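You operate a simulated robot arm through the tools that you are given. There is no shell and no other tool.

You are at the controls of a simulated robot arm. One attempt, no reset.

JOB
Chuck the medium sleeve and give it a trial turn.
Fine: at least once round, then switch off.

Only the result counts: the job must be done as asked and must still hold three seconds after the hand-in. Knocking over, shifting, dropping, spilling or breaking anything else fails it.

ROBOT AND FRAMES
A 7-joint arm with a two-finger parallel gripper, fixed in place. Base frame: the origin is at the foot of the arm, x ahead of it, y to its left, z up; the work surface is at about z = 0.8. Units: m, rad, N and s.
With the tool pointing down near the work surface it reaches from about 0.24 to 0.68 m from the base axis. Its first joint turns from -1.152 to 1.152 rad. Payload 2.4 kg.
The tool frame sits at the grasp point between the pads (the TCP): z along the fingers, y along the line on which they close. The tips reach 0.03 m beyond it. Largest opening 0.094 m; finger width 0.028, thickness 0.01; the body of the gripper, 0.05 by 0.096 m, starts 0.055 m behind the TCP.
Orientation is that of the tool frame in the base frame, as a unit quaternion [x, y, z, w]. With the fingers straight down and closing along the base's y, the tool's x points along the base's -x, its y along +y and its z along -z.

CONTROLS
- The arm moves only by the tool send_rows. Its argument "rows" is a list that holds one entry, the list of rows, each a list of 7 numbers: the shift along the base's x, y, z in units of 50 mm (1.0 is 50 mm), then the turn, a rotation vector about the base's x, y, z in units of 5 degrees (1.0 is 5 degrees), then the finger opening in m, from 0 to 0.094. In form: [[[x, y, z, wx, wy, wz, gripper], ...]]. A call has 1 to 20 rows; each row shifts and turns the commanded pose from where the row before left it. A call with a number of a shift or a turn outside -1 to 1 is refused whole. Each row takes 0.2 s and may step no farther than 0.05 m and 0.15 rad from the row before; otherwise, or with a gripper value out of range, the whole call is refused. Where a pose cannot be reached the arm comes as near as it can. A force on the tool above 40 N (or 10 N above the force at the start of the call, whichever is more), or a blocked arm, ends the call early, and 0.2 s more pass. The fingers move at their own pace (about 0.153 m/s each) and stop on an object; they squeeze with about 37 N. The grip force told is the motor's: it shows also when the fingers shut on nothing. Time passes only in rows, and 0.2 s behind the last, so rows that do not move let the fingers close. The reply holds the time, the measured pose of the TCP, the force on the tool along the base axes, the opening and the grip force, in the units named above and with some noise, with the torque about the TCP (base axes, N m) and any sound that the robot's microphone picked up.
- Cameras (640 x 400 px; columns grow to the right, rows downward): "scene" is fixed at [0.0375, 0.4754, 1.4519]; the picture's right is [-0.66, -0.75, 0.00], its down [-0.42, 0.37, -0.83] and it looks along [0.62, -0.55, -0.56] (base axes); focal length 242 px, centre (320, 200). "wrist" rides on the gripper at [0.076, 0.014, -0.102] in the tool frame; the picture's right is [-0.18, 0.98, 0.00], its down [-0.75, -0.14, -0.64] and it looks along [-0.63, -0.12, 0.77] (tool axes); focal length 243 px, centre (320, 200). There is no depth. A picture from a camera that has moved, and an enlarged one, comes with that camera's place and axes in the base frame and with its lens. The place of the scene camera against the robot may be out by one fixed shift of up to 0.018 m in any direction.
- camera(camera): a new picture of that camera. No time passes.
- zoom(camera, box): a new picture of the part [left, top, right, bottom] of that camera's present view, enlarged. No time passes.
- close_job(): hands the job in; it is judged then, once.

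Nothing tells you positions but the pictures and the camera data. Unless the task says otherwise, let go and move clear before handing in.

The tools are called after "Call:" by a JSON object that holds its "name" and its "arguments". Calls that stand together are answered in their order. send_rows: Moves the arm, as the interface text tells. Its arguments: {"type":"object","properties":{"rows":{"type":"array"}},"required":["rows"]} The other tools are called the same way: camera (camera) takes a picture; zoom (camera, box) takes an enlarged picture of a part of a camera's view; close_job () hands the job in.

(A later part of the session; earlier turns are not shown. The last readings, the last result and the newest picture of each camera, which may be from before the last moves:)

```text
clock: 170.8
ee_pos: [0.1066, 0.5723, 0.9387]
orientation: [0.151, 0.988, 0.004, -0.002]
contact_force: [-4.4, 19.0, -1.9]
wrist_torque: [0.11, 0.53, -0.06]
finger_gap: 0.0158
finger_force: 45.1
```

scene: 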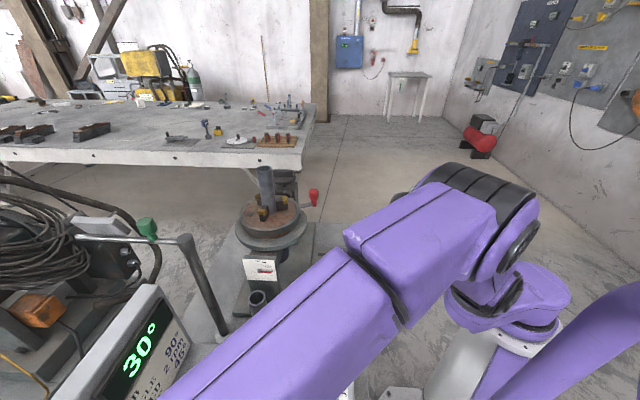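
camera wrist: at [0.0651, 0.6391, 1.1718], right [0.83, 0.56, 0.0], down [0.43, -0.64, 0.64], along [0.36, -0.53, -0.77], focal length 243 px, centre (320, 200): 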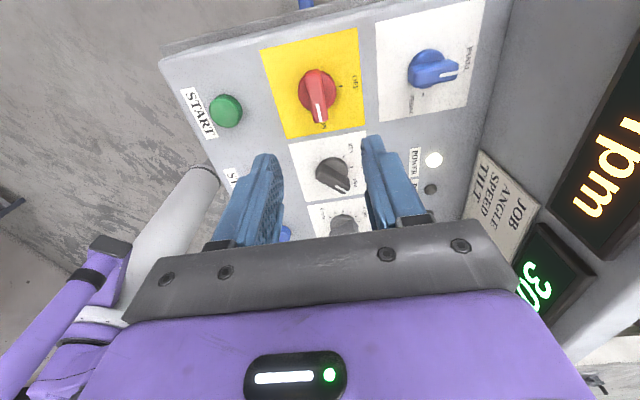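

Call:
{"name": "send_rows", "arguments": {"rows": [[[0, 0.03, 0, 0, 0, 0.6, 0.005], [0, 0, 0, 0, 0, 0.7, 0.005], [0, 0, 0, 0, 0, 0.7, 0.005], [0, 0, 0, 0, 0, 0.7, 0.005], [0, 0, 0, 0, 0, 0.7, 0.005], [0, 0, 0, 0, 0, 0.7, 0.005], [0, 0, 0, 0, 0, 0.7, 0.005], [0, 0, 0, 0, 0, 0.7, 0.005], [0, 0, 0, 0, 0, 0, 0.005]]]}}

Call:
{"name": "send_rows", "arguments": {"rows": [[[0, 0, 0, 0, 0, 0.6, 0.005], [0, 0, 0, 0, 0, 0.7, 0.005], [0, 0, 0, 0, 0, 0.7, 0.005], [0, 0, 0, 0, 0, 0.7, 0.005], [0, 0, 0, 0, 0, 0.7, 0.005], [0, 0, 0, 0, 0, 0, 0.005]]]}}

Call:
{"name": "zoom", "arguments": {"camera": "scene", "box": [80, 280, 320, 400]}}

```text
clock: 172.8
ee_pos: [0.1074, 0.5731, 0.938]
orientation: [-0.089, 0.996, 0.002, -0.002]
contact_force: [-1.8, 16.5, 0.0]
wrist_torque: [0.1, 0.66, -0.05]
finger_gap: 0.0157
finger_force: 45.2
```

```text
clock: 174.2
ee_pos: [0.1087, 0.5727, 0.9389]
orientation: [-0.235, 0.972, 0.001, -0.002]
contact_force: [-0.1, 17.1, 6.1]
wrist_torque: [-0.26, 0.84, -0.02]
finger_gap: 0.0155
finger_force: 45.2
```

```text
2.67 times, centred on (200, 340) of scene
camera zoom: at [0.0375, 0.4758, 1.4518], right [-0.66, -0.75, 0.0], down [-0.42, 0.37, -0.83], along [0.62, -0.55, -0.56], focal length 646 px, centre (640, -173)
```

zoom: 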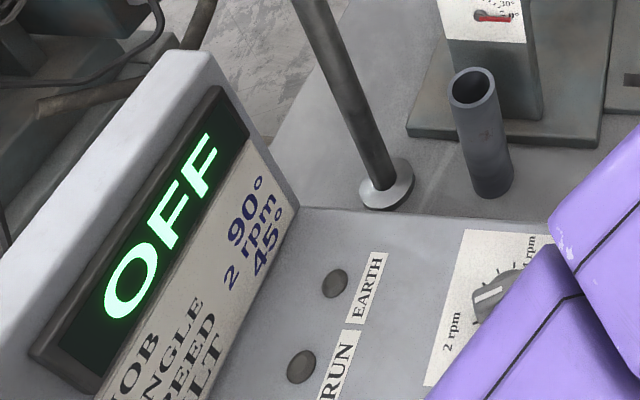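

The display reads OFF again. I'll finish the turn to the OFF mark and release.

Call:
{"name": "send_rows", "arguments": {"rows": [[[0, 0.02, 0, 0, 0, 0.6, 0.005], [0, 0, 0, 0, 0, 0.7, 0.005], [0, 0, 0, 0, 0, 0.7, 0.005], [0, 0, 0, 0, 0, 0.7, 0.005], [0, 0, 0, 0, 0, 0.7, 0.005], [0, 0, 0, 0, 0, 0.15, 0.005], [0, 0, 0, 0, 0, 0, 0.005], [0, 0, 0, 0, 0, 0, 0.03], [0, 0, 0, 0, 0, 0, 0.05], [0, 0, 0, 0, 0, 0, 0.05], [0, 0, 0.6, 0, 0, 0, 0.05], [0, 0, 0.9, 0, 0, 0, 0.05], [0, 0, 0.9, 0, 0, 0, 0.05], [0, 0, 0, 0, 0, 0, 0.05]]]}}

Call:
{"name": "camera", "arguments": {"camera": "wrist"}}

Call:
{"name": "zoom", "arguments": {"camera": "wrist", "box": [60, 40, 400, 240]}}

```text
clock: 177.2
ee_pos: [0.1063, 0.5728, 1.0598]
orientation: [-0.381, 0.924, 0.0, -0.004]
contact_force: [0.3, -0.2, -0.2]
wrist_torque: [0.0, 0.03, 0.03]
finger_gap: 0.0499
finger_force: 0.1
```

```text
taken
camera wrist: at [0.0428, 0.5302, 1.1622], right [-0.56, 0.83, 0.0], down [0.64, 0.43, 0.64], along [0.53, 0.36, -0.77], focal length 243 px, centre (320, 200)
```

wrist: 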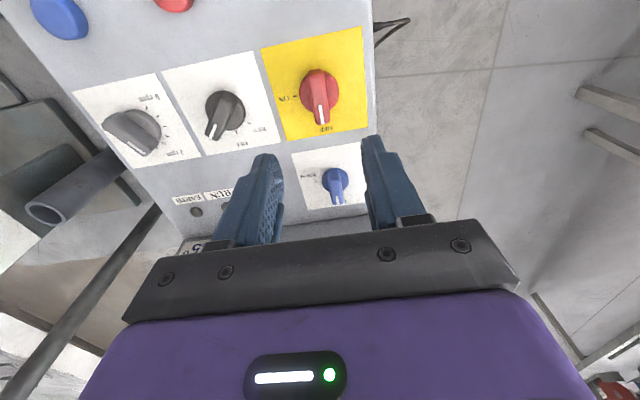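

```text
1.88 times, centred on (230, 140) of wrist
camera zoom: at [0.0428, 0.5302, 1.1622], right [-0.56, 0.83, 0.0], down [0.64, 0.43, 0.64], along [0.53, 0.36, -0.77], focal length 457 px, centre (489, 313)
```

zoom: 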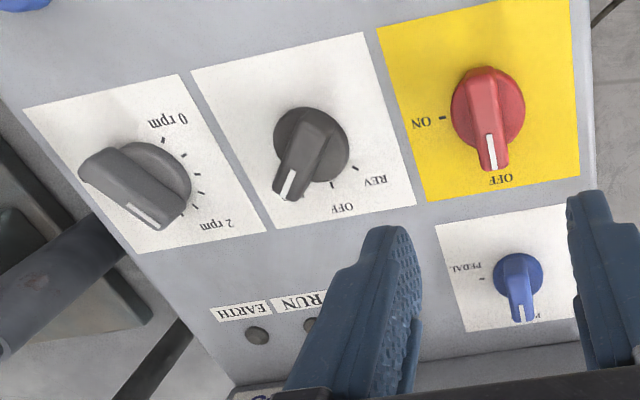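

POWER is at OFF. I'll also return the direction selector to OFF, approaching it with yaw 0.

Call:
{"name": "send_rows", "arguments": {"rows": [[[0.164, -0.165, 0, 0, 0, -1, 0.05], [0.164, -0.165, 0, 0, 0, -1, 0.05], [0.164, -0.165, 0, 0, 0, -1, 0.05], [0.164, -0.165, 0, 0, 0, -1, 0.05], [0.164, -0.165, 0, 0, 0, -1, 0.05], [0.164, -0.165, 0, 0, 0, -1, 0.05], [0.164, -0.165, 0, 0, 0, -1, 0.05], [0.164, -0.165, 0, 0, 0, -1, 0.05], [0.164, -0.165, 0, 0, 0, -0.96, 0.05], [0, 0, -0.8, 0, 0, 0, 0.05], [0, 0, -0.6, 0, 0, 0, 0.05], [0, 0, 0, 0, 0, 0, 0.05]]]}}

Call:
{"name": "zoom", "arguments": {"camera": "wrist", "box": [220, 70, 420, 240]}}

```text
clock: 179.8
ee_pos: [0.1797, 0.5003, 0.9872]
orientation: [0.0, 1.0, 0.001, -0.001]
contact_force: [0.5, 1.0, 0.7]
wrist_torque: [-0.02, -0.01, -0.02]
finger_gap: 0.0497
finger_force: 0.1
```

```text
2.35 times, centred on (320, 155) of wrist
camera zoom: at [0.1046, 0.5138, 1.0903], right [0.18, 0.98, 0.0], down [0.76, -0.14, 0.64], along [0.63, -0.12, -0.77], focal length 571 px, centre (320, 306)
```

zoom: 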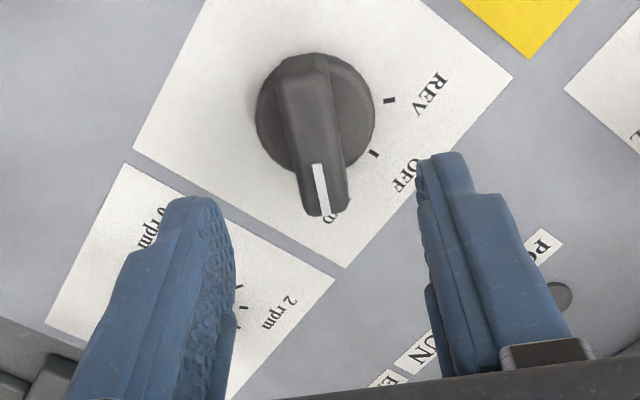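

Call:
{"name": "send_rows", "arguments": {"rows": [[[0.006, -0.03, -0.5, 0, 0, 0, 0.05], [0, 0, -0.5, 0, 0, 0, 0.05], [0, 0, 0, 0, 0, 0, 0.05], [0, 0, 0, 0, 0, 0, 0.03], [0, 0, 0, 0, 0, 0, 0.005], [0, 0, 0, 0, 0, 0, 0.005], [0, 0, 0, 0, 0, 0, 0.005]]]}}

Call:
{"name": "send_rows", "arguments": {"rows": [[[0, 0, 0, 0, 0, 0.6, 0.005], [0, 0, 0, 0, 0, 0.7, 0.005], [0, 0, 0, 0, 0, 0.7, 0.005], [0, 0, 0, 0, 0, 0.7, 0.005], [0, 0, 0, 0, 0, 0.7, 0.005], [0, 0, 0, 0, 0, 0.7, 0.005], [0, 0, 0, 0, 0, 0.7, 0.005], [0, 0, 0, 0, 0, 0, 0.005]]]}}

```text
clock: 181.4
ee_pos: [0.1807, 0.5003, 0.9394]
orientation: [-0.001, 1.0, 0.0, -0.003]
contact_force: [-0.1, -4.7, -1.9]
wrist_torque: [-0.11, -0.11, -0.01]
finger_gap: 0.0158
finger_force: 44.9
```

```text
clock: 183.2
ee_pos: [0.1814, 0.499, 0.939]
orientation: [-0.21, 0.978, 0.002, -0.002]
contact_force: [5.1, 16.0, -0.8]
wrist_torque: [-0.21, 0.45, -0.01]
finger_gap: 0.0158
finger_force: 44.8
```

Call:
{"name": "send_rows", "arguments": {"rows": [[[0.005, 0.015, 0, 0, 0, 0.6, 0.005], [0, 0, 0, 0, 0, 0.7, 0.005], [0, 0, 0, 0, 0, 0.7, 0.005], [0, 0, 0, 0, 0, 0.7, 0.005], [0, 0, 0, 0, 0, 0.7, 0.005], [0, 0, 0, 0, 0, 0.75, 0.005], [0, 0, 0, 0, 0, 0, 0.005], [0, 0, 0, 0, 0, 0, 0.03], [0, 0, 0, 0, 0, 0, 0.05], [0, 0, 0, 0, 0, 0, 0.05], [0, 0, 0.6, 0, 0, 0, 0.05], [0, 0, 0.9, 0, 0, 0, 0.05], [0, 0, 0.8, 0, 0, 0, 0.05], [0, 0, 0, 0, 0, 0, 0.05]]]}}

Call:
{"name": "zoom", "arguments": {"camera": "wrist", "box": [150, 20, 480, 220]}}

```text
clock: 186.2
ee_pos: [0.1808, 0.4976, 1.0531]
orientation: [-0.381, 0.925, -0.001, -0.002]
contact_force: [1.1, 0.3, 0.0]
wrist_torque: [0.01, -0.03, -0.01]
finger_gap: 0.05
finger_force: 0.0
```

```text
1.94 times, centred on (315, 120) of wrist
camera zoom: at [0.1172, 0.4536, 1.1557], right [-0.56, 0.83, 0.0], down [0.64, 0.43, 0.64], along [0.53, 0.36, -0.77], focal length 470 px, centre (330, 355)
```

zoom: 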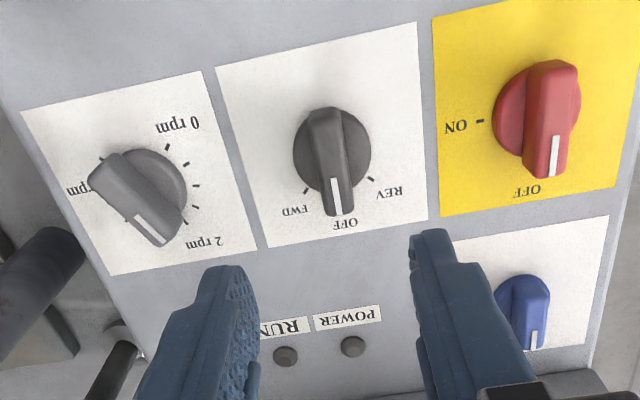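

Direction and POWER are both at OFF. I'll return the speed knob to 0 as well, approaching at yaw 72°.

Call:
{"name": "send_rows", "arguments": {"rows": [[[0.249, -0.247, 0, 0, 0, 0.9, 0.05], [0.249, -0.247, 0, 0, 0, 0.9, 0.05], [0.249, -0.247, 0, 0, 0, 0.9, 0.05], [0.249, -0.247, 0, 0, 0, 0.9, 0.05], [0.249, -0.247, 0, 0, 0, 0.9, 0.05], [0.249, -0.247, 0, 0, 0, 0.94, 0.05], [0, 0, -0.7, 0, 0, 0, 0.05], [0, 0, -0.7, 0, 0, 0, 0.05], [0, 0, 0, 0, 0, 0, 0.05]]]}}

Call:
{"name": "zoom", "arguments": {"camera": "wrist", "box": [220, 70, 420, 240]}}

```text
clock: 188.2
ee_pos: [0.2558, 0.423, 0.9828]
orientation: [-0.588, 0.809, -0.001, -0.003]
contact_force: [0.6, -0.3, 0.0]
wrist_torque: [0.01, -0.03, 0.0]
finger_gap: 0.0499
finger_force: 0.1
```

```text
2.35 times, centred on (320, 155) of wrist
camera zoom: at [0.2194, 0.3547, 1.0849], right [-0.88, 0.48, 0.0], down [0.37, 0.68, 0.64], along [0.3, 0.56, -0.77], focal length 571 px, centre (320, 306)
```

zoom: 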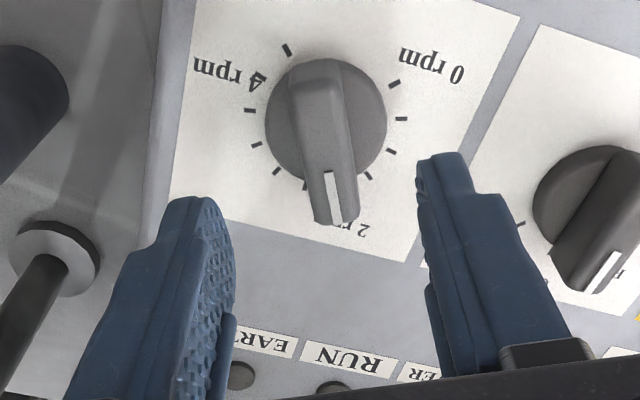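

Aligned well. Gripping and turning counter-clockwise back to 0.

Call:
{"name": "send_rows", "arguments": {"rows": [[[-0.005, 0.005, -0.5, 0, 0, 0, 0.05], [0, 0, -0.4, 0, 0, 0, 0.05], [0, 0, 0, 0, 0, 0, 0.05], [0, 0, 0, 0, 0, 0, 0.03], [0, 0, 0, 0, 0, 0, 0.005], [0, 0, 0, 0, 0, 0, 0.005], [0, 0, 0, 0, 0, 0, 0.005]]]}}

Call:
{"name": "send_rows", "arguments": {"rows": [[[0, 0, 0, 0, 0, 0.6, 0.005], [0, 0, 0, 0, 0, 0.7, 0.005], [0, 0, 0, 0, 0, 0.7, 0.005], [0, 0, 0, 0, 0, 0.7, 0.005], [0, 0, 0, 0, 0, 0.7, 0.005], [0, 0, 0, 0, 0, 0.7, 0.005], [0, 0, 0, 0, 0, 0.7, 0.005], [0, 0, 0, 0, 0, 0.7, 0.005], [0, 0, 0, 0, 0, 0, 0.005]]]}}

```text
clock: 189.8
ee_pos: [0.2546, 0.4248, 0.9383]
orientation: [-0.589, 0.808, -0.001, -0.003]
contact_force: [-19.4, 4.0, -4.3]
wrist_torque: [0.41, 0.2, -0.01]
finger_gap: 0.0156
finger_force: 44.7
```

```text
clock: 191.8
ee_pos: [0.2544, 0.4244, 0.9388]
orientation: [0.764, -0.645, 0.002, 0.004]
contact_force: [-25.6, -5.5, 11.2]
wrist_torque: [-0.85, 0.23, -0.06]
finger_gap: 0.0157
finger_force: 45.6
```

Call:
{"name": "send_rows", "arguments": {"rows": [[[-0.035, 0, 0, 0, 0, 0.5, 0.005], [0, 0, 0, 0, 0, 0.7, 0.005], [0, 0, 0, 0, 0, 0.7, 0.005], [0, 0, 0, 0, 0, 0.7, 0.005], [0, 0, 0, 0, 0, 0.7, 0.005], [0, 0, 0, 0, 0, 0.7, 0.005], [0, 0, 0, 0, 0, 0.7, 0.005], [0, 0, 0, 0, 0, 0.7, 0.005], [0, 0, 0, 0, 0, 0, 0.005]]]}}

Call:
{"name": "send_rows", "arguments": {"rows": [[[0, 0, 0, 0, 0, 0.6, 0.005], [0, 0, 0, 0, 0, 0.7, 0.005], [0, 0, 0, 0, 0, 0.7, 0.005], [0, 0, 0, 0, 0, 0.7, 0.005], [0, 0, 0, 0, 0, 0.7, 0.005], [0, 0, 0, 0, 0, 0.7, 0.005], [0, 0, 0, 0, 0, 0, 0.005]]]}}

```text
clock: 193.8
ee_pos: [0.254, 0.4256, 0.9391]
orientation: [0.893, -0.45, 0.001, 0.002]
contact_force: [-6.2, -7.5, -3.1]
wrist_torque: [1.08, 0.92, 0.02]
finger_gap: 0.0157
finger_force: 44.5
```

```text
clock: 195.4
ee_pos: [0.2545, 0.4246, 0.9376]
orientation: [0.959, -0.283, 0.003, 0.001]
contact_force: [-2.8, -3.2, -3.4]
wrist_torque: [-0.53, -0.87, 0.04]
finger_gap: 0.0158
finger_force: 45.3
```

Call:
{"name": "send_rows", "arguments": {"rows": [[[0, 0, 0, 0, 0, 0.6, 0.005], [0, 0, 0, 0, 0, 0.7, 0.005], [0, 0, 0, 0, 0, 0.7, 0.005], [0, 0, 0, 0, 0, 0.7, 0.005], [0, 0, 0, 0, 0, 0.7, 0.005], [0, 0, 0, 0, 0, 0.7, 0.005], [0, 0, 0, 0, 0, 0.7, 0.005], [0, 0, 0, 0, 0, 0.7, 0.005], [0, 0, 0, 0, 0, 0.7, 0.005], [0, 0, 0, 0, 0, 0.3, 0.005], [0, 0, 0, 0, 0, 0, 0.005], [0, 0, 0, 0, 0, 0, 0.03], [0, 0, 0, 0, 0, 0, 0.05], [0, 0, 0, 0, 0, 0, 0.05], [0, 0, 0.6, 0, 0, 0, 0.05], [0, 0, 0.9, 0, 0, 0, 0.05], [0, 0, 0.8, 0, 0, 0, 0.05], [0, 0, 0, 0, 0, 0, 0.05]]]}}

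Call:
{"name": "zoom", "arguments": {"camera": "wrist", "box": [230, 20, 410, 170]}}

Call:
{"name": "camera", "arguments": {"camera": "scene"}}

```text
clock: 199.2
ee_pos: [0.2534, 0.4236, 1.0538]
orientation: [1.0, -0.005, 0.002, 0.002]
contact_force: [0.8, 0.0, 0.3]
wrist_torque: [-0.02, 0.01, 0.04]
finger_gap: 0.05
finger_force: 0.1
```

```text
2.67 times, centred on (320, 95) of wrist
camera zoom: at [0.3297, 0.4091, 1.1562], right [-0.19, -0.98, 0.0], down [-0.76, 0.15, 0.64], along [-0.63, 0.12, -0.77], focal length 647 px, centre (320, 480)
```

zoom: 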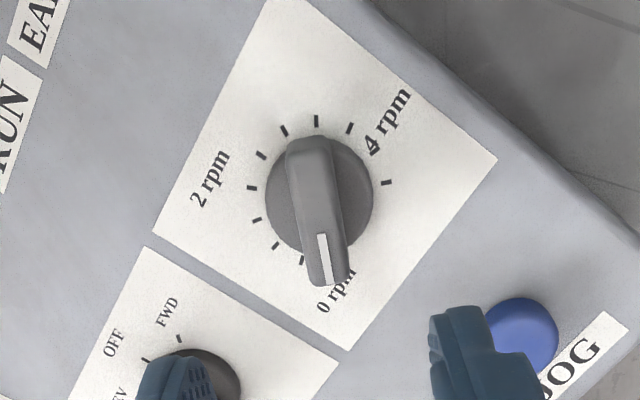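

```text
taken
```

scene: 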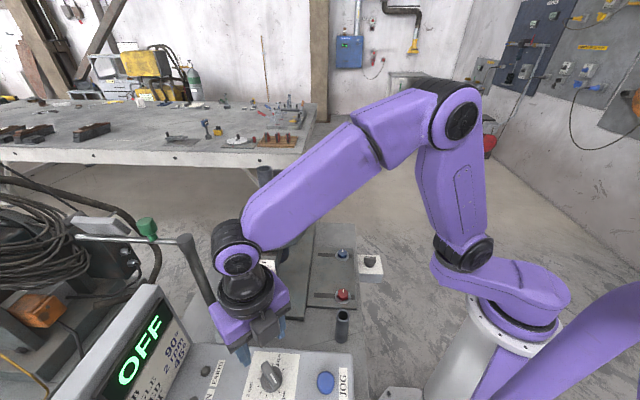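

The panel is fully back as found. I'll move the arm clear and inspect the chuck, sleeve and centring knob.

Call:
{"name": "send_rows", "arguments": {"rows": [[[0, 0, 1, 0, 0, -1, 0.05], [0, 0, 1, 0, 0, -1, 0.05], [0.05, -0.4, 0.5, 0, 0, -1, 0.05], [0.05, -0.4, 0.5, 0, 0, -1, 0.05], [0.05, -0.4, 0, 0, 0, -1, 0.05], [0.05, -0.4, 0, 0, 0, -1, 0.05], [0.05, -0.4, 0, 0, 0, -1, 0.05], [0.05, -0.4, 0, 0, 0, -1, 0.05], [0.05, -0.4, 0, 0, 0, -1, 0.05], [0.05, -0.4, 0, 0, 0, -1, 0.05], [0.05, -0.4, 0, 0, 0, -1, 0.05], [0.05, -0.4, 0, 0, 0, -1, 0.05], [0.05, -0.4, 0, 0, 0, -1, 0.05], [0.05, -0.4, 0, 0, 0, -1, 0.05], [0.05, -0.4, 0, 0, 0, -1, 0.05], [0.05, -0.4, 0, 0, 0, -1, 0.05], [0.05, -0.4, 0, 0, 0, -1, 0.05], [0.05, -0.4, 0, 0, 0, -1, 0.05], [0.05, -0.4, 0, 0, 0, -1, 0.05], [0.05, -0.4, 0, 0, 0, -1, 0.05]]]}}

Call:
{"name": "zoom", "arguments": {"camera": "scene", "box": [220, 150, 420, 300]}}

Call:
{"name": "zoom", "arguments": {"camera": "scene", "box": [230, 190, 330, 250]}}

Call:
{"name": "camera", "arguments": {"camera": "scene"}}

```text
clock: 203.4
ee_pos: [0.2978, 0.0642, 1.2024]
orientation: [-0.638, 0.77, -0.001, -0.003]
contact_force: [0.1, 0.0, -0.3]
wrist_torque: [0.0, -0.02, -0.01]
finger_gap: 0.05
finger_force: 0.0
```

```text
2.67 times, centred on (320, 225) of scene
camera zoom: at [0.0375, 0.4754, 1.4519], right [-0.66, -0.75, 0.0], down [-0.42, 0.37, -0.83], along [0.62, -0.55, -0.56], focal length 646 px, centre (320, 133)
```

zoom: 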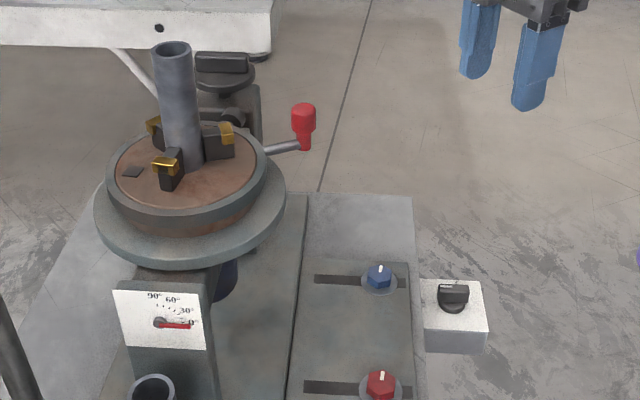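

```text
6.40 times, centred on (280, 220) of scene
camera zoom: at [0.0375, 0.4754, 1.4519], right [-0.66, -0.75, 0.0], down [-0.42, 0.37, -0.83], along [0.62, -0.55, -0.56], focal length 1549 px, centre (576, 72)
```

zoom: 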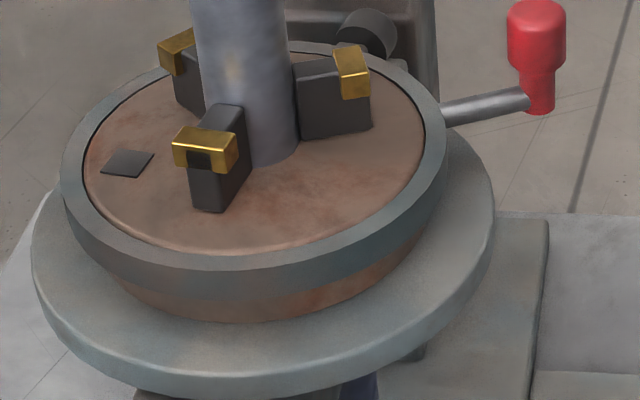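

```text
taken
```

scene: 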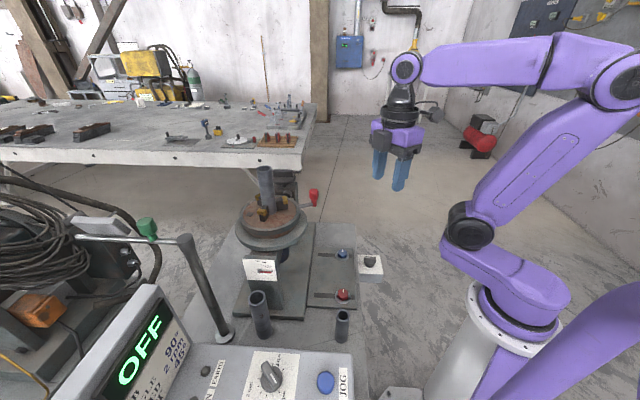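

Everything else looks undisturbed, but the centring screw I turned is still a quarter turn off, leaving the chuck ~1.6 mm off-axis. I want to put that back, and the knob is now at the rear, so I'll use the box switch to bring it round to the front again. First, back over the box.

Call:
{"name": "send_rows", "arguments": {"rows": [[[0.229, -0.315, -0.3, 0, 0, -0.98, 0.05], [0.229, -0.315, -0.5, 0, 0, -0.98, 0.05], [0.229, -0.315, -0.6, 0, 0, -0.98, 0.05], [0.229, -0.315, -0.6, 0, 0, -0.98, 0.05], [0.229, -0.315, -0.6, 0, 0, -0.98, 0.05], [0.229, -0.315, -0.6, 0, 0, -0.98, 0.05], [0.229, -0.315, -0.6, 0, 0, -0.98, 0.05], [0, 0, -0.7, 0, 0, 0, 0.05], [0, 0, -0.7, 0, 0, 0, 0.05], [0, 0, -0.7, 0, 0, 0, 0.05], [0, 0, -0.7, 0, 0, 0, 0.05], [0, 0, 0, 0, 0, 0, 0.05]]]}}

Call:
{"name": "zoom", "arguments": {"camera": "wrist", "box": [220, 80, 420, 240]}}

```text
clock: 206.0
ee_pos: [0.3823, -0.0461, 0.875]
orientation: [-0.385, 0.923, -0.001, -0.001]
contact_force: [0.4, -0.2, 1.0]
wrist_torque: [0.01, -0.01, 0.0]
finger_gap: 0.0498
finger_force: 0.1
```

```text
2.50 times, centred on (320, 160) of wrist
camera zoom: at [0.318, -0.0901, 0.9766], right [-0.57, 0.82, 0.0], down [0.63, 0.44, 0.64], along [0.53, 0.36, -0.77], focal length 606 px, centre (320, 300)
```

zoom: 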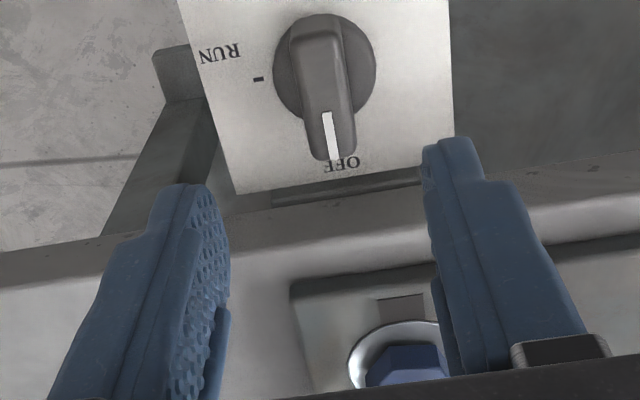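

Call:
{"name": "send_rows", "arguments": {"rows": [[[-0.08, -0.004, -0.4, 0, 0, 0, 0.05], [0, 0, -0.4, 0, 0, 0, 0.05], [0, 0, -0.38, 0, 0, 0, 0.05], [0, 0, 0, 0, 0, 0, 0.05], [0, 0, 0, 0, 0, 0, 0.03], [0, 0, 0, 0, 0, 0, 0.005], [0, 0, 0, 0, 0, 0, 0.005], [0, 0, 0, 0, 0, 0, 0.005]]]}}

```text
clock: 207.8
ee_pos: [0.3767, -0.0474, 0.8144]
orientation: [-0.382, 0.924, 0.0, -0.001]
contact_force: [12.2, -18.8, -13.9]
wrist_torque: [0.1, -0.89, -0.05]
finger_gap: 0.0157
finger_force: 45.0
```

Call:
{"name": "send_rows", "arguments": {"rows": [[[0.025, -0.035, -0.02, 0, 0, -0.4, 0.005], [0, 0, 0, 0, 0, -0.7, 0.005], [0, 0, 0, 0, 0, -0.7, 0.005], [0, 0, 0, 0, 0, -0.7, 0.005], [0, 0, 0, 0, 0, -0.7, 0.005], [0, 0, 0, 0, 0, -0.7, 0.005], [0, 0, 0, 0, 0, -0.7, 0.005], [0, 0, 0, 0, 0, -0.7, 0.005], [0, 0, 0, 0, 0, -0.7, 0.005], [0, 0, 0, 0, 0, -0.7, 0.005], [0, 0, 0, 0, 0, -0.7, 0.005]]]}}

Call:
{"name": "zoom", "arguments": {"camera": "scene", "box": [220, 150, 420, 300]}}

```text
clock: 210.3
ee_pos: [0.3777, -0.0463, 0.8143]
orientation: [-0.073, 0.997, 0.001, -0.002]
contact_force: [-3.2, 2.0, 3.2]
wrist_torque: [0.17, -0.67, -0.03]
finger_gap: 0.0161
finger_force: 44.7
stopped in row 11: the force on the tool passed its limit at 40 N (the readings are from after the stop); the commanded pose is now the measured one
```

```text
2.67 times, centred on (320, 225) of scene
camera zoom: at [0.0373, 0.4755, 1.4519], right [-0.66, -0.75, 0.0], down [-0.42, 0.37, -0.83], along [0.62, -0.55, -0.56], focal length 646 px, centre (320, 133)
```

zoom: 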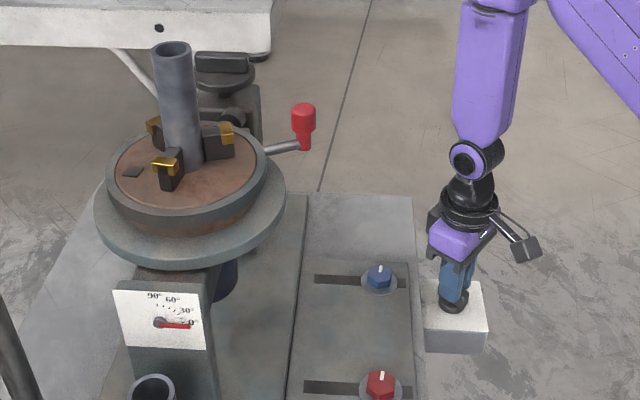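

Call:
{"name": "send_rows", "arguments": {"rows": [[[0, 0, 0, 0, 0, -0.6, 0.005], [0, 0, 0, 0, 0, -0.6, 0.005], [0, 0, 0, 0, 0, -0.6, 0.005]]]}}

Call:
{"name": "zoom", "arguments": {"camera": "scene", "box": [220, 150, 420, 300]}}

```text
clock: 211.1
ee_pos: [0.3771, -0.0472, 0.814]
orientation: [0.006, 1.0, 0.0, -0.002]
contact_force: [1.4, 6.7, 9.0]
wrist_torque: [0.19, 1.31, -0.03]
finger_gap: 0.0161
finger_force: 44.9
```

```text
2.67 times, centred on (320, 225) of scene
camera zoom: at [0.0375, 0.4756, 1.4519], right [-0.66, -0.75, 0.0], down [-0.42, 0.37, -0.83], along [0.62, -0.55, -0.56], focal length 646 px, centre (320, 133)
```

zoom: 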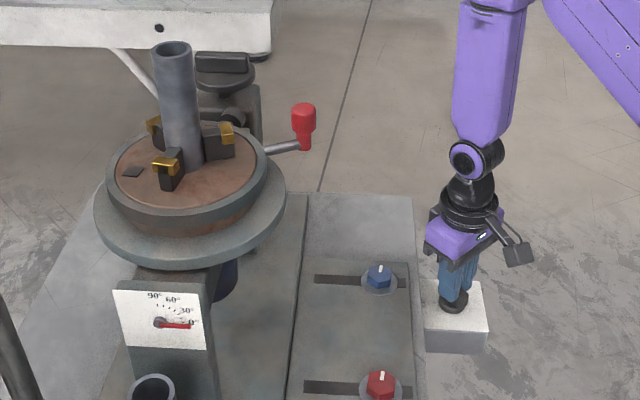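

Call:
{"name": "send_rows", "arguments": {"rows": [[[0, 0, 0, 0, 0, -0.6, 0.005], [0, 0, 0, 0, 0, -0.6, 0.005], [0, 0, 0, 0, 0, -0.6, 0.005]]]}}

Call:
{"name": "zoom", "arguments": {"camera": "scene", "box": [220, 150, 420, 300]}}

```text
clock: 211.9
ee_pos: [0.3779, -0.0475, 0.8138]
orientation: [0.085, 0.996, 0.001, -0.002]
contact_force: [-3.3, 11.0, 11.8]
wrist_torque: [0.17, -0.2, 0.02]
finger_gap: 0.0157
finger_force: 44.8
```

```text
2.67 times, centred on (320, 225) of scene
camera zoom: at [0.0372, 0.4757, 1.4518], right [-0.66, -0.75, 0.0], down [-0.42, 0.37, -0.83], along [0.62, -0.55, -0.56], focal length 646 px, centre (320, 133)
```

zoom: 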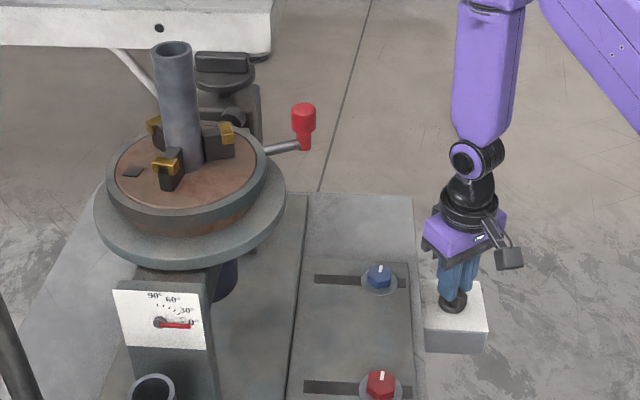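

Call:
{"name": "send_rows", "arguments": {"rows": [[[0, 0, 0, 0, 0, -0.6, 0.005], [0, 0, 0, 0, 0, -0.6, 0.005]]]}}

Call:
{"name": "zoom", "arguments": {"camera": "scene", "box": [220, 150, 420, 300]}}

```text
clock: 212.5
ee_pos: [0.3766, -0.0455, 0.8123]
orientation: [0.138, 0.99, 0.001, -0.001]
contact_force: [-2.5, 11.3, 30.4]
wrist_torque: [0.49, 0.83, 0.02]
finger_gap: 0.0159
finger_force: 45.1
```

```text
2.67 times, centred on (320, 225) of scene
camera zoom: at [0.0371, 0.4758, 1.4518], right [-0.66, -0.75, 0.0], down [-0.42, 0.37, -0.83], along [0.62, -0.55, -0.56], focal length 646 px, centre (320, 133)
```

zoom: 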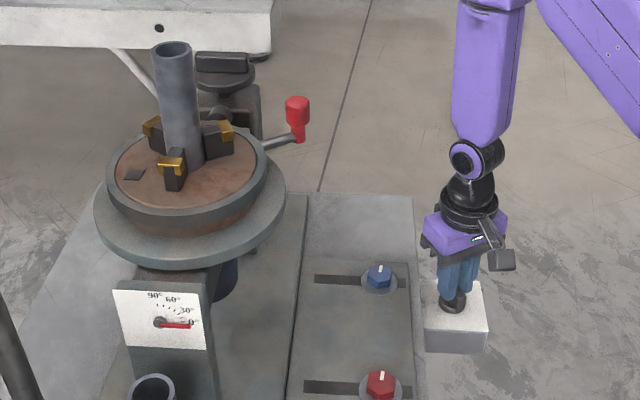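

The table started again (the box works independently of the panel). I'll hold here and time the stop for when the centring knob faces the front.

Call:
{"name": "send_rows", "arguments": {"rows": [[[0, 0, 0.015, 0, 0, 0, 0.005], [0, 0, 0, 0, 0, 0, 0.005], [0, 0, 0, 0, 0, 0, 0.005], [0, 0, 0, 0, 0, 0, 0.005], [0, 0, 0, 0, 0, 0, 0.005], [0, 0, 0, 0, 0, 0, 0.005], [0, 0, 0, 0, 0, 0, 0.005], [0, 0, 0, 0, 0, 0, 0.005], [0, 0, 0, 0, 0, 0, 0.005], [0, 0, 0, 0, 0, 0, 0.005], [0, 0, 0, 0, 0, 0, 0.005], [0, 0, 0, 0, 0, 0, 0.005], [0, 0, 0, 0, 0, 0, 0.005], [0, 0, 0, 0, 0, 0, 0.005], [0, 0, 0, 0, 0, 0, 0.005]]]}}

Call:
{"name": "zoom", "arguments": {"camera": "scene", "box": [220, 150, 420, 300]}}

```text
clock: 215.7
ee_pos: [0.3761, -0.047, 0.813]
orientation: [0.136, 0.991, 0.001, -0.003]
contact_force: [0.2, 12.3, -35.6]
wrist_torque: [0.3, 0.17, 0.01]
finger_gap: 0.0157
finger_force: 44.7
```

```text
2.67 times, centred on (320, 225) of scene
camera zoom: at [0.0379, 0.4757, 1.4518], right [-0.66, -0.75, 0.0], down [-0.42, 0.37, -0.83], along [0.62, -0.55, -0.56], focal length 646 px, centre (320, 133)
```

zoom: 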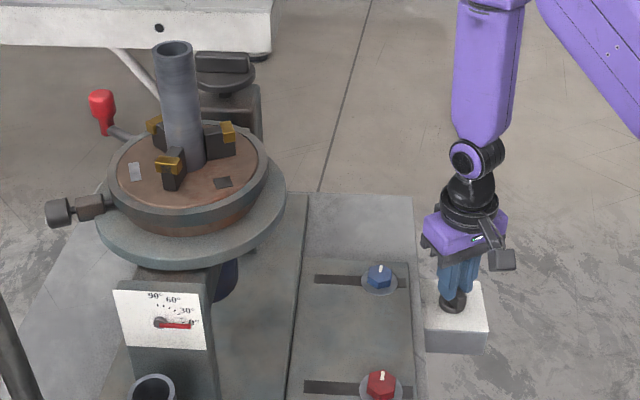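

The knob is at about 56° and moving ~40°/s. I'll hold about 3.6 s more and then start turning the switch back, to stop with the knob facing the front.

Call:
{"name": "send_rows", "arguments": {"rows": [[[0, 0, -0.012, 0, 0, 0, 0.005], [0, 0, 0, 0, 0, 0, 0.005], [0, 0, 0, 0, 0, 0, 0.005], [0, 0, 0, 0, 0, 0, 0.005], [0, 0, 0, 0, 0, 0, 0.005], [0, 0, 0, 0, 0, 0, 0.005], [0, 0, 0, 0, 0, 0, 0.005], [0, 0, 0, 0, 0, 0, 0.005], [0, 0, 0, 0, 0, 0, 0.005], [0, 0, 0, 0, 0, 0, 0.005], [0, 0, 0, 0, 0, 0, 0.005], [0, 0, 0, 0, 0, 0, 0.005], [0, 0, 0, 0, 0, 0, 0.005], [0, 0, 0, 0, 0, 0, 0.005], [0, 0, 0, 0, 0, 0, 0.005], [0, 0, 0, 0, 0, 0, 0.005], [0, 0, 0, 0, 0, 0, 0.005], [0, 0, 0, 0, 0, 0, 0.005], [0, 0, 0, 0, 0, 0.7, 0.005], [0, 0, 0, 0, 0, 0.8, 0.005]]]}}

Call:
{"name": "send_rows", "arguments": {"rows": [[[0, 0, 0, 0, 0, 0.7, 0.005], [0, 0, 0, 0, 0, 0.7, 0.005], [0, 0, 0, 0, 0, 0.7, 0.005]]]}}

Call:
{"name": "zoom", "arguments": {"camera": "scene", "box": [220, 150, 420, 300]}}

```text
clock: 219.9
ee_pos: [0.3775, -0.0455, 0.813]
orientation: [0.072, 0.997, 0.001, -0.001]
contact_force: [-4.2, -4.0, 21.9]
wrist_torque: [-0.34, -1.04, -0.04]
finger_gap: 0.0157
finger_force: 45.3
```

```text
clock: 220.7
ee_pos: [0.3782, -0.0469, 0.8123]
orientation: [-0.02, 1.0, 0.001, -0.002]
contact_force: [-1.3, -9.8, -7.1]
wrist_torque: [-0.25, -1.33, 0.01]
finger_gap: 0.0161
finger_force: 44.7
```

```text
2.67 times, centred on (320, 225) of scene
camera zoom: at [0.0375, 0.4752, 1.452], right [-0.66, -0.75, 0.0], down [-0.42, 0.37, -0.83], along [0.62, -0.55, -0.56], focal length 646 px, centre (320, 133)
```

zoom: 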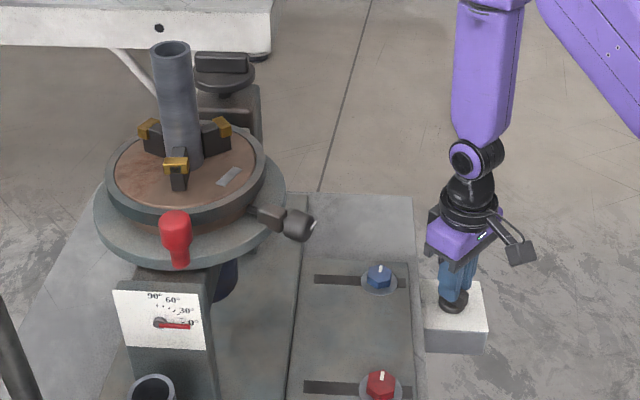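

The table stopped with the knob at about 208°, facing the front. I'll finish turning the switch to OFF and release it.

Call:
{"name": "send_rows", "arguments": {"rows": [[[0, 0, 0, 0, 0, 0.6, 0.005], [0, 0, 0, 0, 0, 0.7, 0.005], [0, 0, 0, 0, 0, 0.7, 0.005], [0, 0, 0, 0, 0, 0.7, 0.005], [0, 0, 0, 0, 0, 0.7, 0.005], [0, 0, 0, 0, 0, 0.7, 0.005], [0, 0, 0, 0, 0, 0.7, 0.005], [0, 0, 0, 0, 0, 0, 0.005]]]}}

Call:
{"name": "send_rows", "arguments": {"rows": [[[0, 0, 0, 0, 0, 0.6, 0.005], [0, 0, 0, 0, 0, 0.7, 0.005], [0, 0, 0, 0, 0, 0.7, 0.005], [0, 0, 0, 0, 0, 0.7, 0.005], [0, 0, 0, 0, 0, 0.7, 0.005], [0, 0, 0, 0, 0, 0.2, 0.005], [0, 0, 0, 0, 0, 0, 0.005], [0, 0, 0, 0, 0, 0, 0.03], [0, 0, 0, 0, 0, 0, 0.05], [0, 0, 0, 0, 0, 0, 0.05], [0, 0, 0.6, 0, 0, 0, 0.05], [0, 0, 0.9, 0, 0, 0, 0.05], [0, 0, 0.9, 0, 0, 0, 0.05], [0, 0, 0.9, 0, 0, 0, 0.05], [0, 0, 0.9, 0, 0, 0, 0.05], [0, 0, 0.9, 0, 0, 0, 0.05], [0, 0, 0, 0, 0, 0, 0.05]]]}}

Call:
{"name": "camera", "arguments": {"camera": "wrist"}}

Call:
{"name": "zoom", "arguments": {"camera": "scene", "box": [220, 150, 420, 300]}}

```text
clock: 222.5
ee_pos: [0.3771, -0.0474, 0.8134]
orientation: [-0.23, 0.973, 0.0, -0.002]
contact_force: [-2.4, -0.2, -11.4]
wrist_torque: [0.34, -0.79, 0.0]
finger_gap: 0.0159
finger_force: 45.1
```

```text
clock: 226.1
ee_pos: [0.3772, -0.0466, 1.0676]
orientation: [-0.377, 0.926, 0.001, -0.002]
contact_force: [0.0, 0.2, 0.7]
wrist_torque: [0.05, 0.03, 0.02]
finger_gap: 0.0499
finger_force: 0.1
```

```text
taken
camera wrist: at [0.3134, -0.0899, 1.1704], right [-0.55, 0.83, 0.0], down [0.64, 0.43, 0.64], along [0.53, 0.35, -0.77], focal length 243 px, centre (320, 200)
```

wrist: 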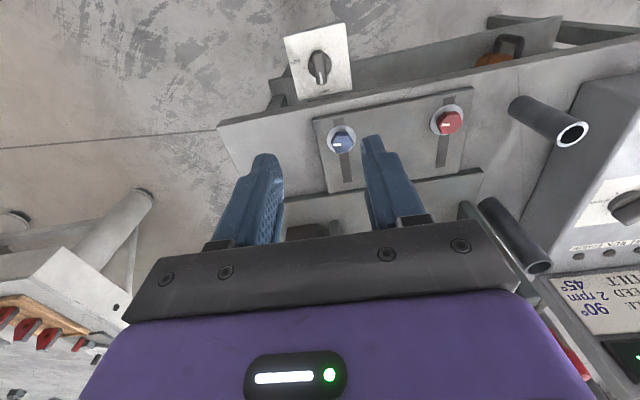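

```text
2.67 times, centred on (320, 225) of scene
camera zoom: at [0.0375, 0.4754, 1.4519], right [-0.66, -0.75, 0.0], down [-0.42, 0.37, -0.83], along [0.62, -0.55, -0.56], focal length 646 px, centre (320, 133)
```

zoom: 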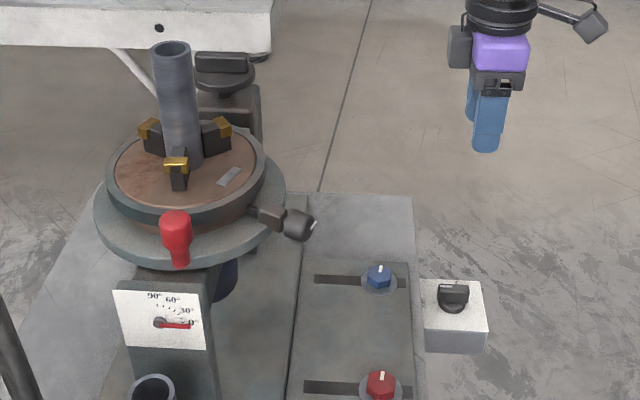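

The box is OFF. Now to the centring knob at about azimuth 208°; I'll hover over it with the gripper aligned (yaw 28°).

Call:
{"name": "send_rows", "arguments": {"rows": [[[0, 0, 0.9, 0, 0, 0, 0.07], [0.102, 0.749, 0, 0, 0, -0.54, 0.07], [0.102, 0.749, 0, 0, 0, -0.54, 0.07], [0.102, 0.749, 0, 0, 0, -0.54, 0.07], [0.102, 0.749, 0, 0, 0, -0.54, 0.07], [0.102, 0.749, 0, 0, 0, -0.54, 0.07], [0.102, 0.749, 0, 0, 0, -0.54, 0.07], [0, 0, 0, 0, 0, 0, 0.07]]]}}

Call:
{"name": "camera", "arguments": {"camera": "wrist"}}

Call:
{"name": "zoom", "arguments": {"camera": "wrist", "box": [240, 60, 400, 230]}}

```text
clock: 227.9
ee_pos: [0.4094, 0.1782, 1.1141]
orientation: [-0.243, 0.97, 0.0, -0.002]
contact_force: [-0.7, 0.6, -0.2]
wrist_torque: [0.0, -0.01, 0.02]
finger_gap: 0.0702
finger_force: 0.2
```

```text
taken
camera wrist: at [0.3349, 0.155, 1.2158], right [-0.3, 0.95, 0.0], down [0.73, 0.23, 0.64], along [0.61, 0.19, -0.77], focal length 243 px, centre (320, 200)
```

wrist: 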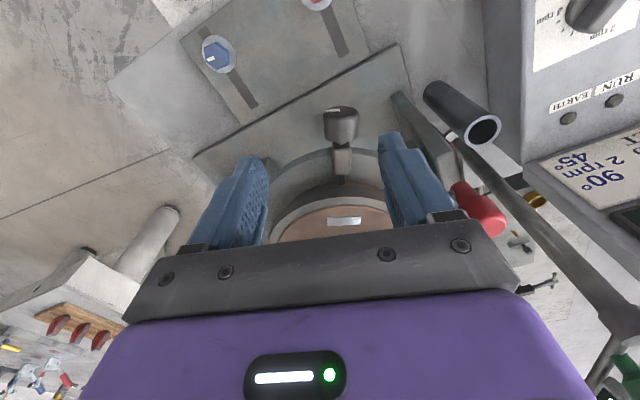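

```text
2.35 times, centred on (320, 145) of wrist
camera zoom: at [0.3349, 0.155, 1.2158], right [-0.3, 0.95, 0.0], down [0.73, 0.23, 0.64], along [0.61, 0.19, -0.77], focal length 571 px, centre (320, 329)
```

zoom: 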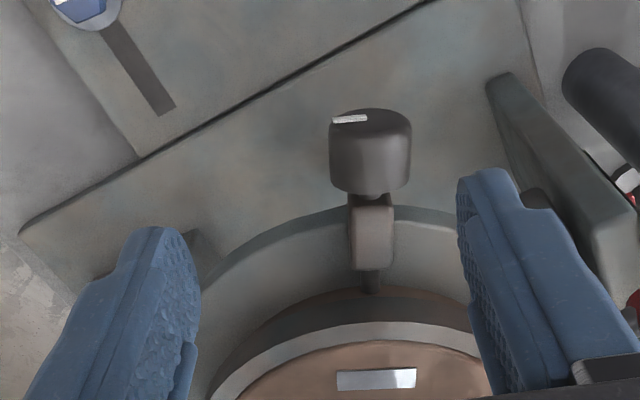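

The knob is at azimuth 200.4°, position (0.404, 0.195). I'll correct position and yaw, then descend around it with the fingers open.

Call:
{"name": "send_rows", "arguments": {"rows": [[[-0.085, 0.155, 0, 0, 0, -0.77, 0.07], [-0.085, 0.155, 0, 0, 0, -0.77, 0.07], [0, 0, -0.6, 0, 0, 0, 0.07], [0, 0, -0.6, 0, 0, 0, 0.07], [0, 0, -0.5, 0, 0, 0, 0.07], [0, 0, 0, 0, 0, 0, 0.07]]]}}

Call:
{"name": "camera", "arguments": {"camera": "wrist"}}

Call:
{"name": "zoom", "arguments": {"camera": "scene", "box": [240, 150, 380, 260]}}

```text
clock: 229.3
ee_pos: [0.3997, 0.1948, 1.0288]
orientation: [-0.177, 0.984, 0.0, -0.001]
contact_force: [0.3, -0.4, 0.4]
wrist_torque: [0.03, -0.01, -0.02]
finger_gap: 0.0698
finger_force: 0.1
```

```text
taken
camera wrist: at [0.3235, 0.1809, 1.1304], right [-0.17, 0.99, 0.0], down [0.76, 0.13, 0.64], along [0.63, 0.11, -0.77], focal length 243 px, centre (320, 200)
```

wrist: 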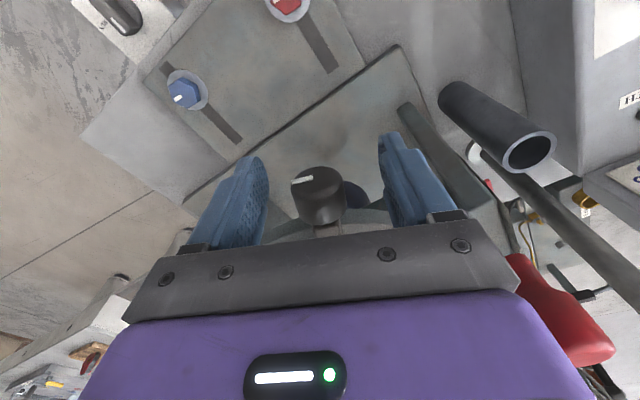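

```text
3.64 times, centred on (310, 205) of scene
camera zoom: at [0.0375, 0.4754, 1.4519], right [-0.66, -0.75, 0.0], down [-0.42, 0.37, -0.83], along [0.62, -0.55, -0.56], focal length 880 px, centre (356, 182)
```

zoom: 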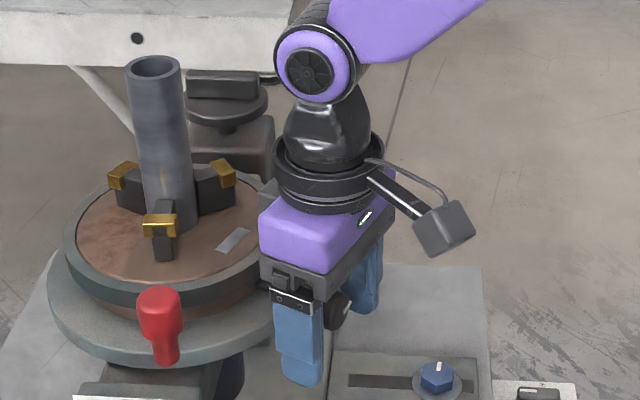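

Well centred. With the fingers still open, I'll swing the tool over to the right about the knob's axis so I can turn the knob back counter-clockwise in one stroke.

Call:
{"name": "send_rows", "arguments": {"rows": [[[0, 0, 0, 0.937, 0.349, 0, 0.07], [0, 0, 0, 0.937, 0.349, 0, 0.07], [0, 0, 0, 0.937, 0.349, 0, 0.07], [0, 0, 0, 0.937, 0.349, 0, 0.07], [0, 0, 0, 0.937, 0.349, 0, 0.07], [0, 0, 0, 0.937, 0.349, 0, 0.07], [0, 0, 0, 0.937, 0.349, 0, 0.07], [0, 0, 0, 0.937, 0.349, 0, 0.07], [0, 0, 0, 0, 0, 0, 0.07]]]}}

Call:
{"name": "zoom", "arguments": {"camera": "wrist", "box": [220, 80, 420, 240]}}

Call:
{"name": "zoom", "arguments": {"camera": "scene", "box": [240, 150, 380, 260]}}

```text
clock: 231.3
ee_pos: [0.4, 0.1942, 1.0292]
orientation: [-0.167, 0.924, 0.339, -0.062]
contact_force: [-0.6, -0.4, -0.5]
wrist_torque: [-0.02, -0.02, -0.01]
finger_gap: 0.0697
finger_force: 0.1
```

```text
2.50 times, centred on (320, 160) of wrist
camera zoom: at [0.3481, 0.1153, 1.1159], right [-0.09, 0.77, 0.63], down [0.89, -0.23, 0.4], along [0.45, 0.6, -0.66], focal length 606 px, centre (320, 300)
```

zoom: 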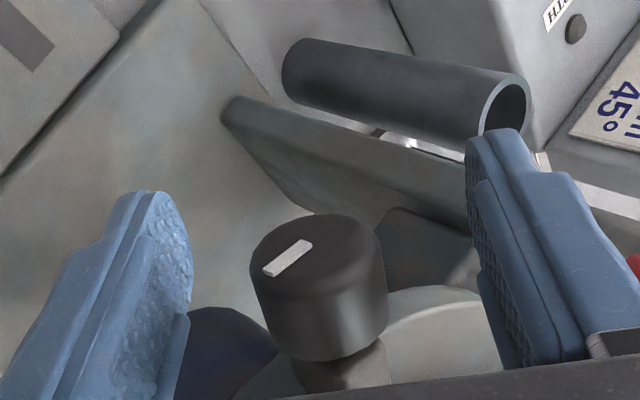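

```text
3.64 times, centred on (310, 205) of scene
camera zoom: at [0.0375, 0.4754, 1.4519], right [-0.66, -0.75, 0.0], down [-0.42, 0.37, -0.83], along [0.62, -0.55, -0.56], focal length 880 px, centre (356, 182)
```

zoom: 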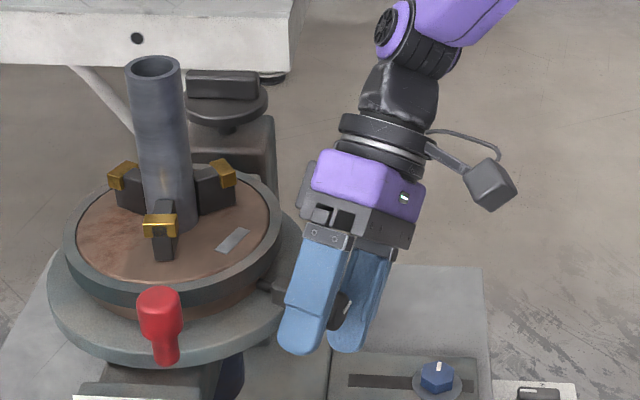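

Call:
{"name": "send_rows", "arguments": {"rows": [[[0, 0, 0, 0.937, 0.349, 0, 0.07], [0, 0, 0, 0.937, 0.349, 0, 0.07], [0, 0, 0, 0.937, 0.349, 0, 0.07], [0, 0, 0, 0.937, 0.349, 0, 0.07], [0, 0, 0, 0.937, 0.349, 0, 0.07], [0, 0, 0, 0.937, 0.349, 0, 0.07], [0, 0, 0, 0.937, 0.349, 0, 0.07], [0, 0, 0, 0, 0, 0, 0.07]]]}}

Call:
{"name": "zoom", "arguments": {"camera": "wrist", "box": [220, 80, 420, 240]}}

```text
clock: 233.1
ee_pos: [0.3985, 0.1949, 1.029]
orientation: [-0.141, 0.78, 0.601, -0.108]
contact_force: [-0.1, 0.2, 0.0]
wrist_torque: [0.02, -0.03, -0.04]
finger_gap: 0.0702
finger_force: 0.0
```

```text
2.50 times, centred on (320, 160) of wrist
camera zoom: at [0.362, 0.0769, 1.068], right [0.08, 0.3, 0.95], down [0.94, -0.35, 0.03], along [0.34, 0.89, -0.31], focal length 606 px, centre (320, 300)
```

zoom: 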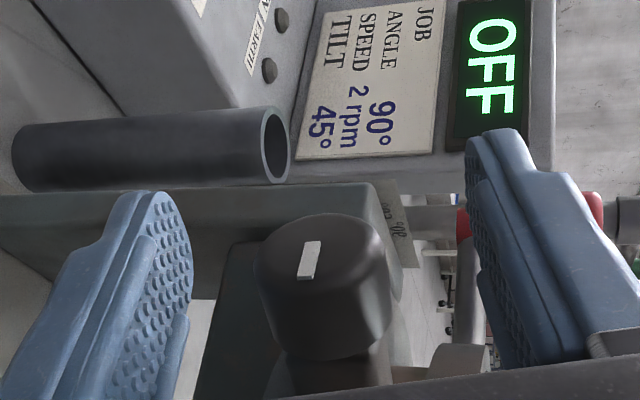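

The swing reached 75° without touching anything. I'll grip the knob and turn it back counter-clockwise.

Call:
{"name": "send_rows", "arguments": {"rows": [[[0, 0, 0, 0, 0, 0, 0.045], [0, 0, 0, 0, 0, 0, 0.02], [0, 0, 0, 0, 0, 0, 0.01], [0, 0, 0, 0, 0, 0, 0.01], [0, 0, 0, 0, 0, 0, 0.01]]]}}

```text
clock: 234.3
ee_pos: [0.4002, 0.1939, 1.0293]
orientation: [-0.141, 0.78, 0.6, -0.108]
contact_force: [0.1, -0.2, 2.1]
wrist_torque: [0.15, -0.22, 0.0]
finger_gap: 0.0316
finger_force: 45.1
```

Call:
{"name": "send_rows", "arguments": {"rows": [[[0, 0, 0, -0.703, -0.262, 0, 0.01], [0, 0, 0, -0.703, -0.262, 0, 0.01], [0, 0, 0, -0.703, -0.262, 0, 0.01], [0, 0, 0, -0.703, -0.262, 0, 0.01], [0, 0, 0, -0.703, -0.262, 0, 0.01], [0, 0, 0, -0.703, -0.262, 0, 0.01], [0, 0, 0, -0.703, -0.262, 0, 0.01], [0, 0, 0, -0.703, -0.262, 0, 0.01], [0, 0, 0, 0, 0, 0, 0.01]]]}}

Call:
{"name": "zoom", "arguments": {"camera": "wrist", "box": [220, 80, 420, 240]}}

```text
clock: 236.3
ee_pos: [0.3995, 0.1936, 1.0287]
orientation: [-0.163, 0.909, 0.377, -0.069]
contact_force: [2.5, -3.4, -0.2]
wrist_torque: [0.03, -0.14, -0.44]
finger_gap: 0.0314
finger_force: 44.5
```

```text
2.50 times, centred on (320, 160) of wrist
camera zoom: at [0.3503, 0.1078, 1.1107], right [-0.07, 0.72, 0.7], down [0.9, -0.26, 0.35], along [0.43, 0.65, -0.63], focal length 606 px, centre (320, 300)
```

zoom: 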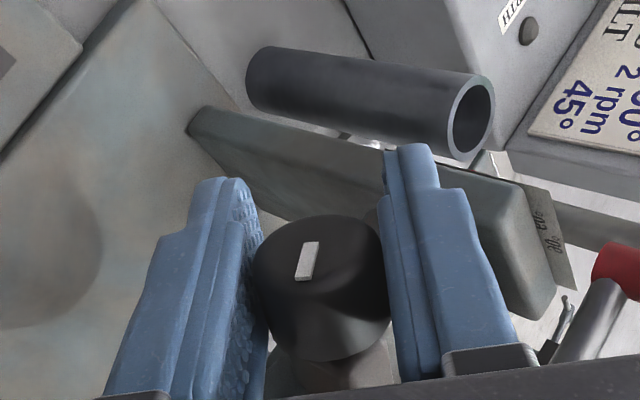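

The knob follows. Continuing back toward mark-up.

Call:
{"name": "send_rows", "arguments": {"rows": [[[0, 0, 0, -0.703, -0.262, 0, 0.01], [0, 0, 0, -0.703, -0.262, 0, 0.01], [0, 0, 0, -0.703, -0.262, 0, 0.01], [0, 0, 0, -0.703, -0.262, 0, 0.01], [0, 0, 0, -0.703, -0.262, 0, 0.01], [0, 0, 0, -0.703, -0.262, 0, 0.01], [0, 0, 0, -0.703, -0.262, 0, 0.01], [0, 0, 0, -0.703, -0.262, 0, 0.01], [0, 0, 0, -0.703, -0.262, 0, 0.01], [0, 0, 0, -0.703, -0.262, 0, 0.01], [0, 0, 0, -0.703, -0.262, 0, 0.01], [0, 0, 0, -0.703, -0.262, 0, 0.01], [0, 0, 0, 0, 0, 0, 0.01]]]}}

Call:
{"name": "zoom", "arguments": {"camera": "wrist", "box": [220, 80, 420, 240]}}

Call:
{"name": "zoom", "arguments": {"camera": "scene", "box": [240, 150, 380, 260]}}

```text
clock: 239.1
ee_pos: [0.4004, 0.1932, 1.0287]
orientation: [-0.177, 0.984, 0.0, 0.0]
contact_force: [11.8, -1.0, -0.5]
wrist_torque: [0.1, -0.25, -0.3]
finger_gap: 0.0317
finger_force: 44.8
```

```text
2.50 times, centred on (320, 160) of wrist
camera zoom: at [0.3235, 0.1799, 1.1307], right [-0.17, 0.99, 0.0], down [0.76, 0.13, 0.64], along [0.63, 0.11, -0.77], focal length 606 px, centre (320, 300)
```

zoom: 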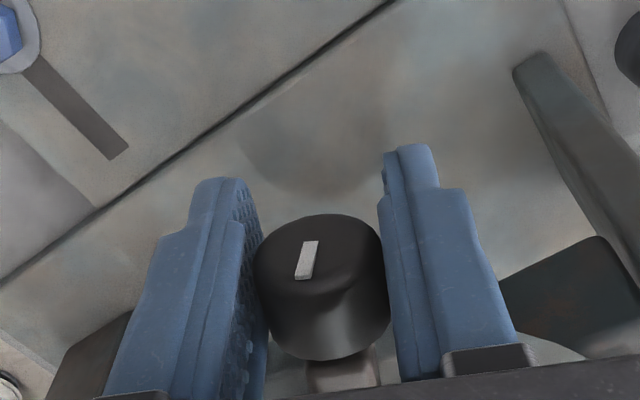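

```text
3.64 times, centred on (310, 205) of scene
camera zoom: at [0.0378, 0.4754, 1.4519], right [-0.66, -0.75, 0.0], down [-0.42, 0.37, -0.83], along [0.62, -0.55, -0.56], focal length 880 px, centre (356, 182)
```

zoom: 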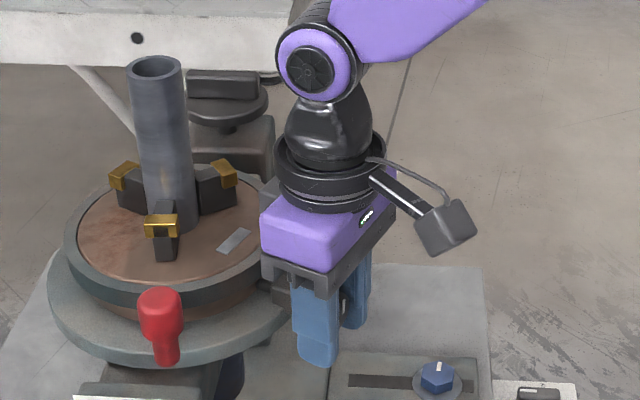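

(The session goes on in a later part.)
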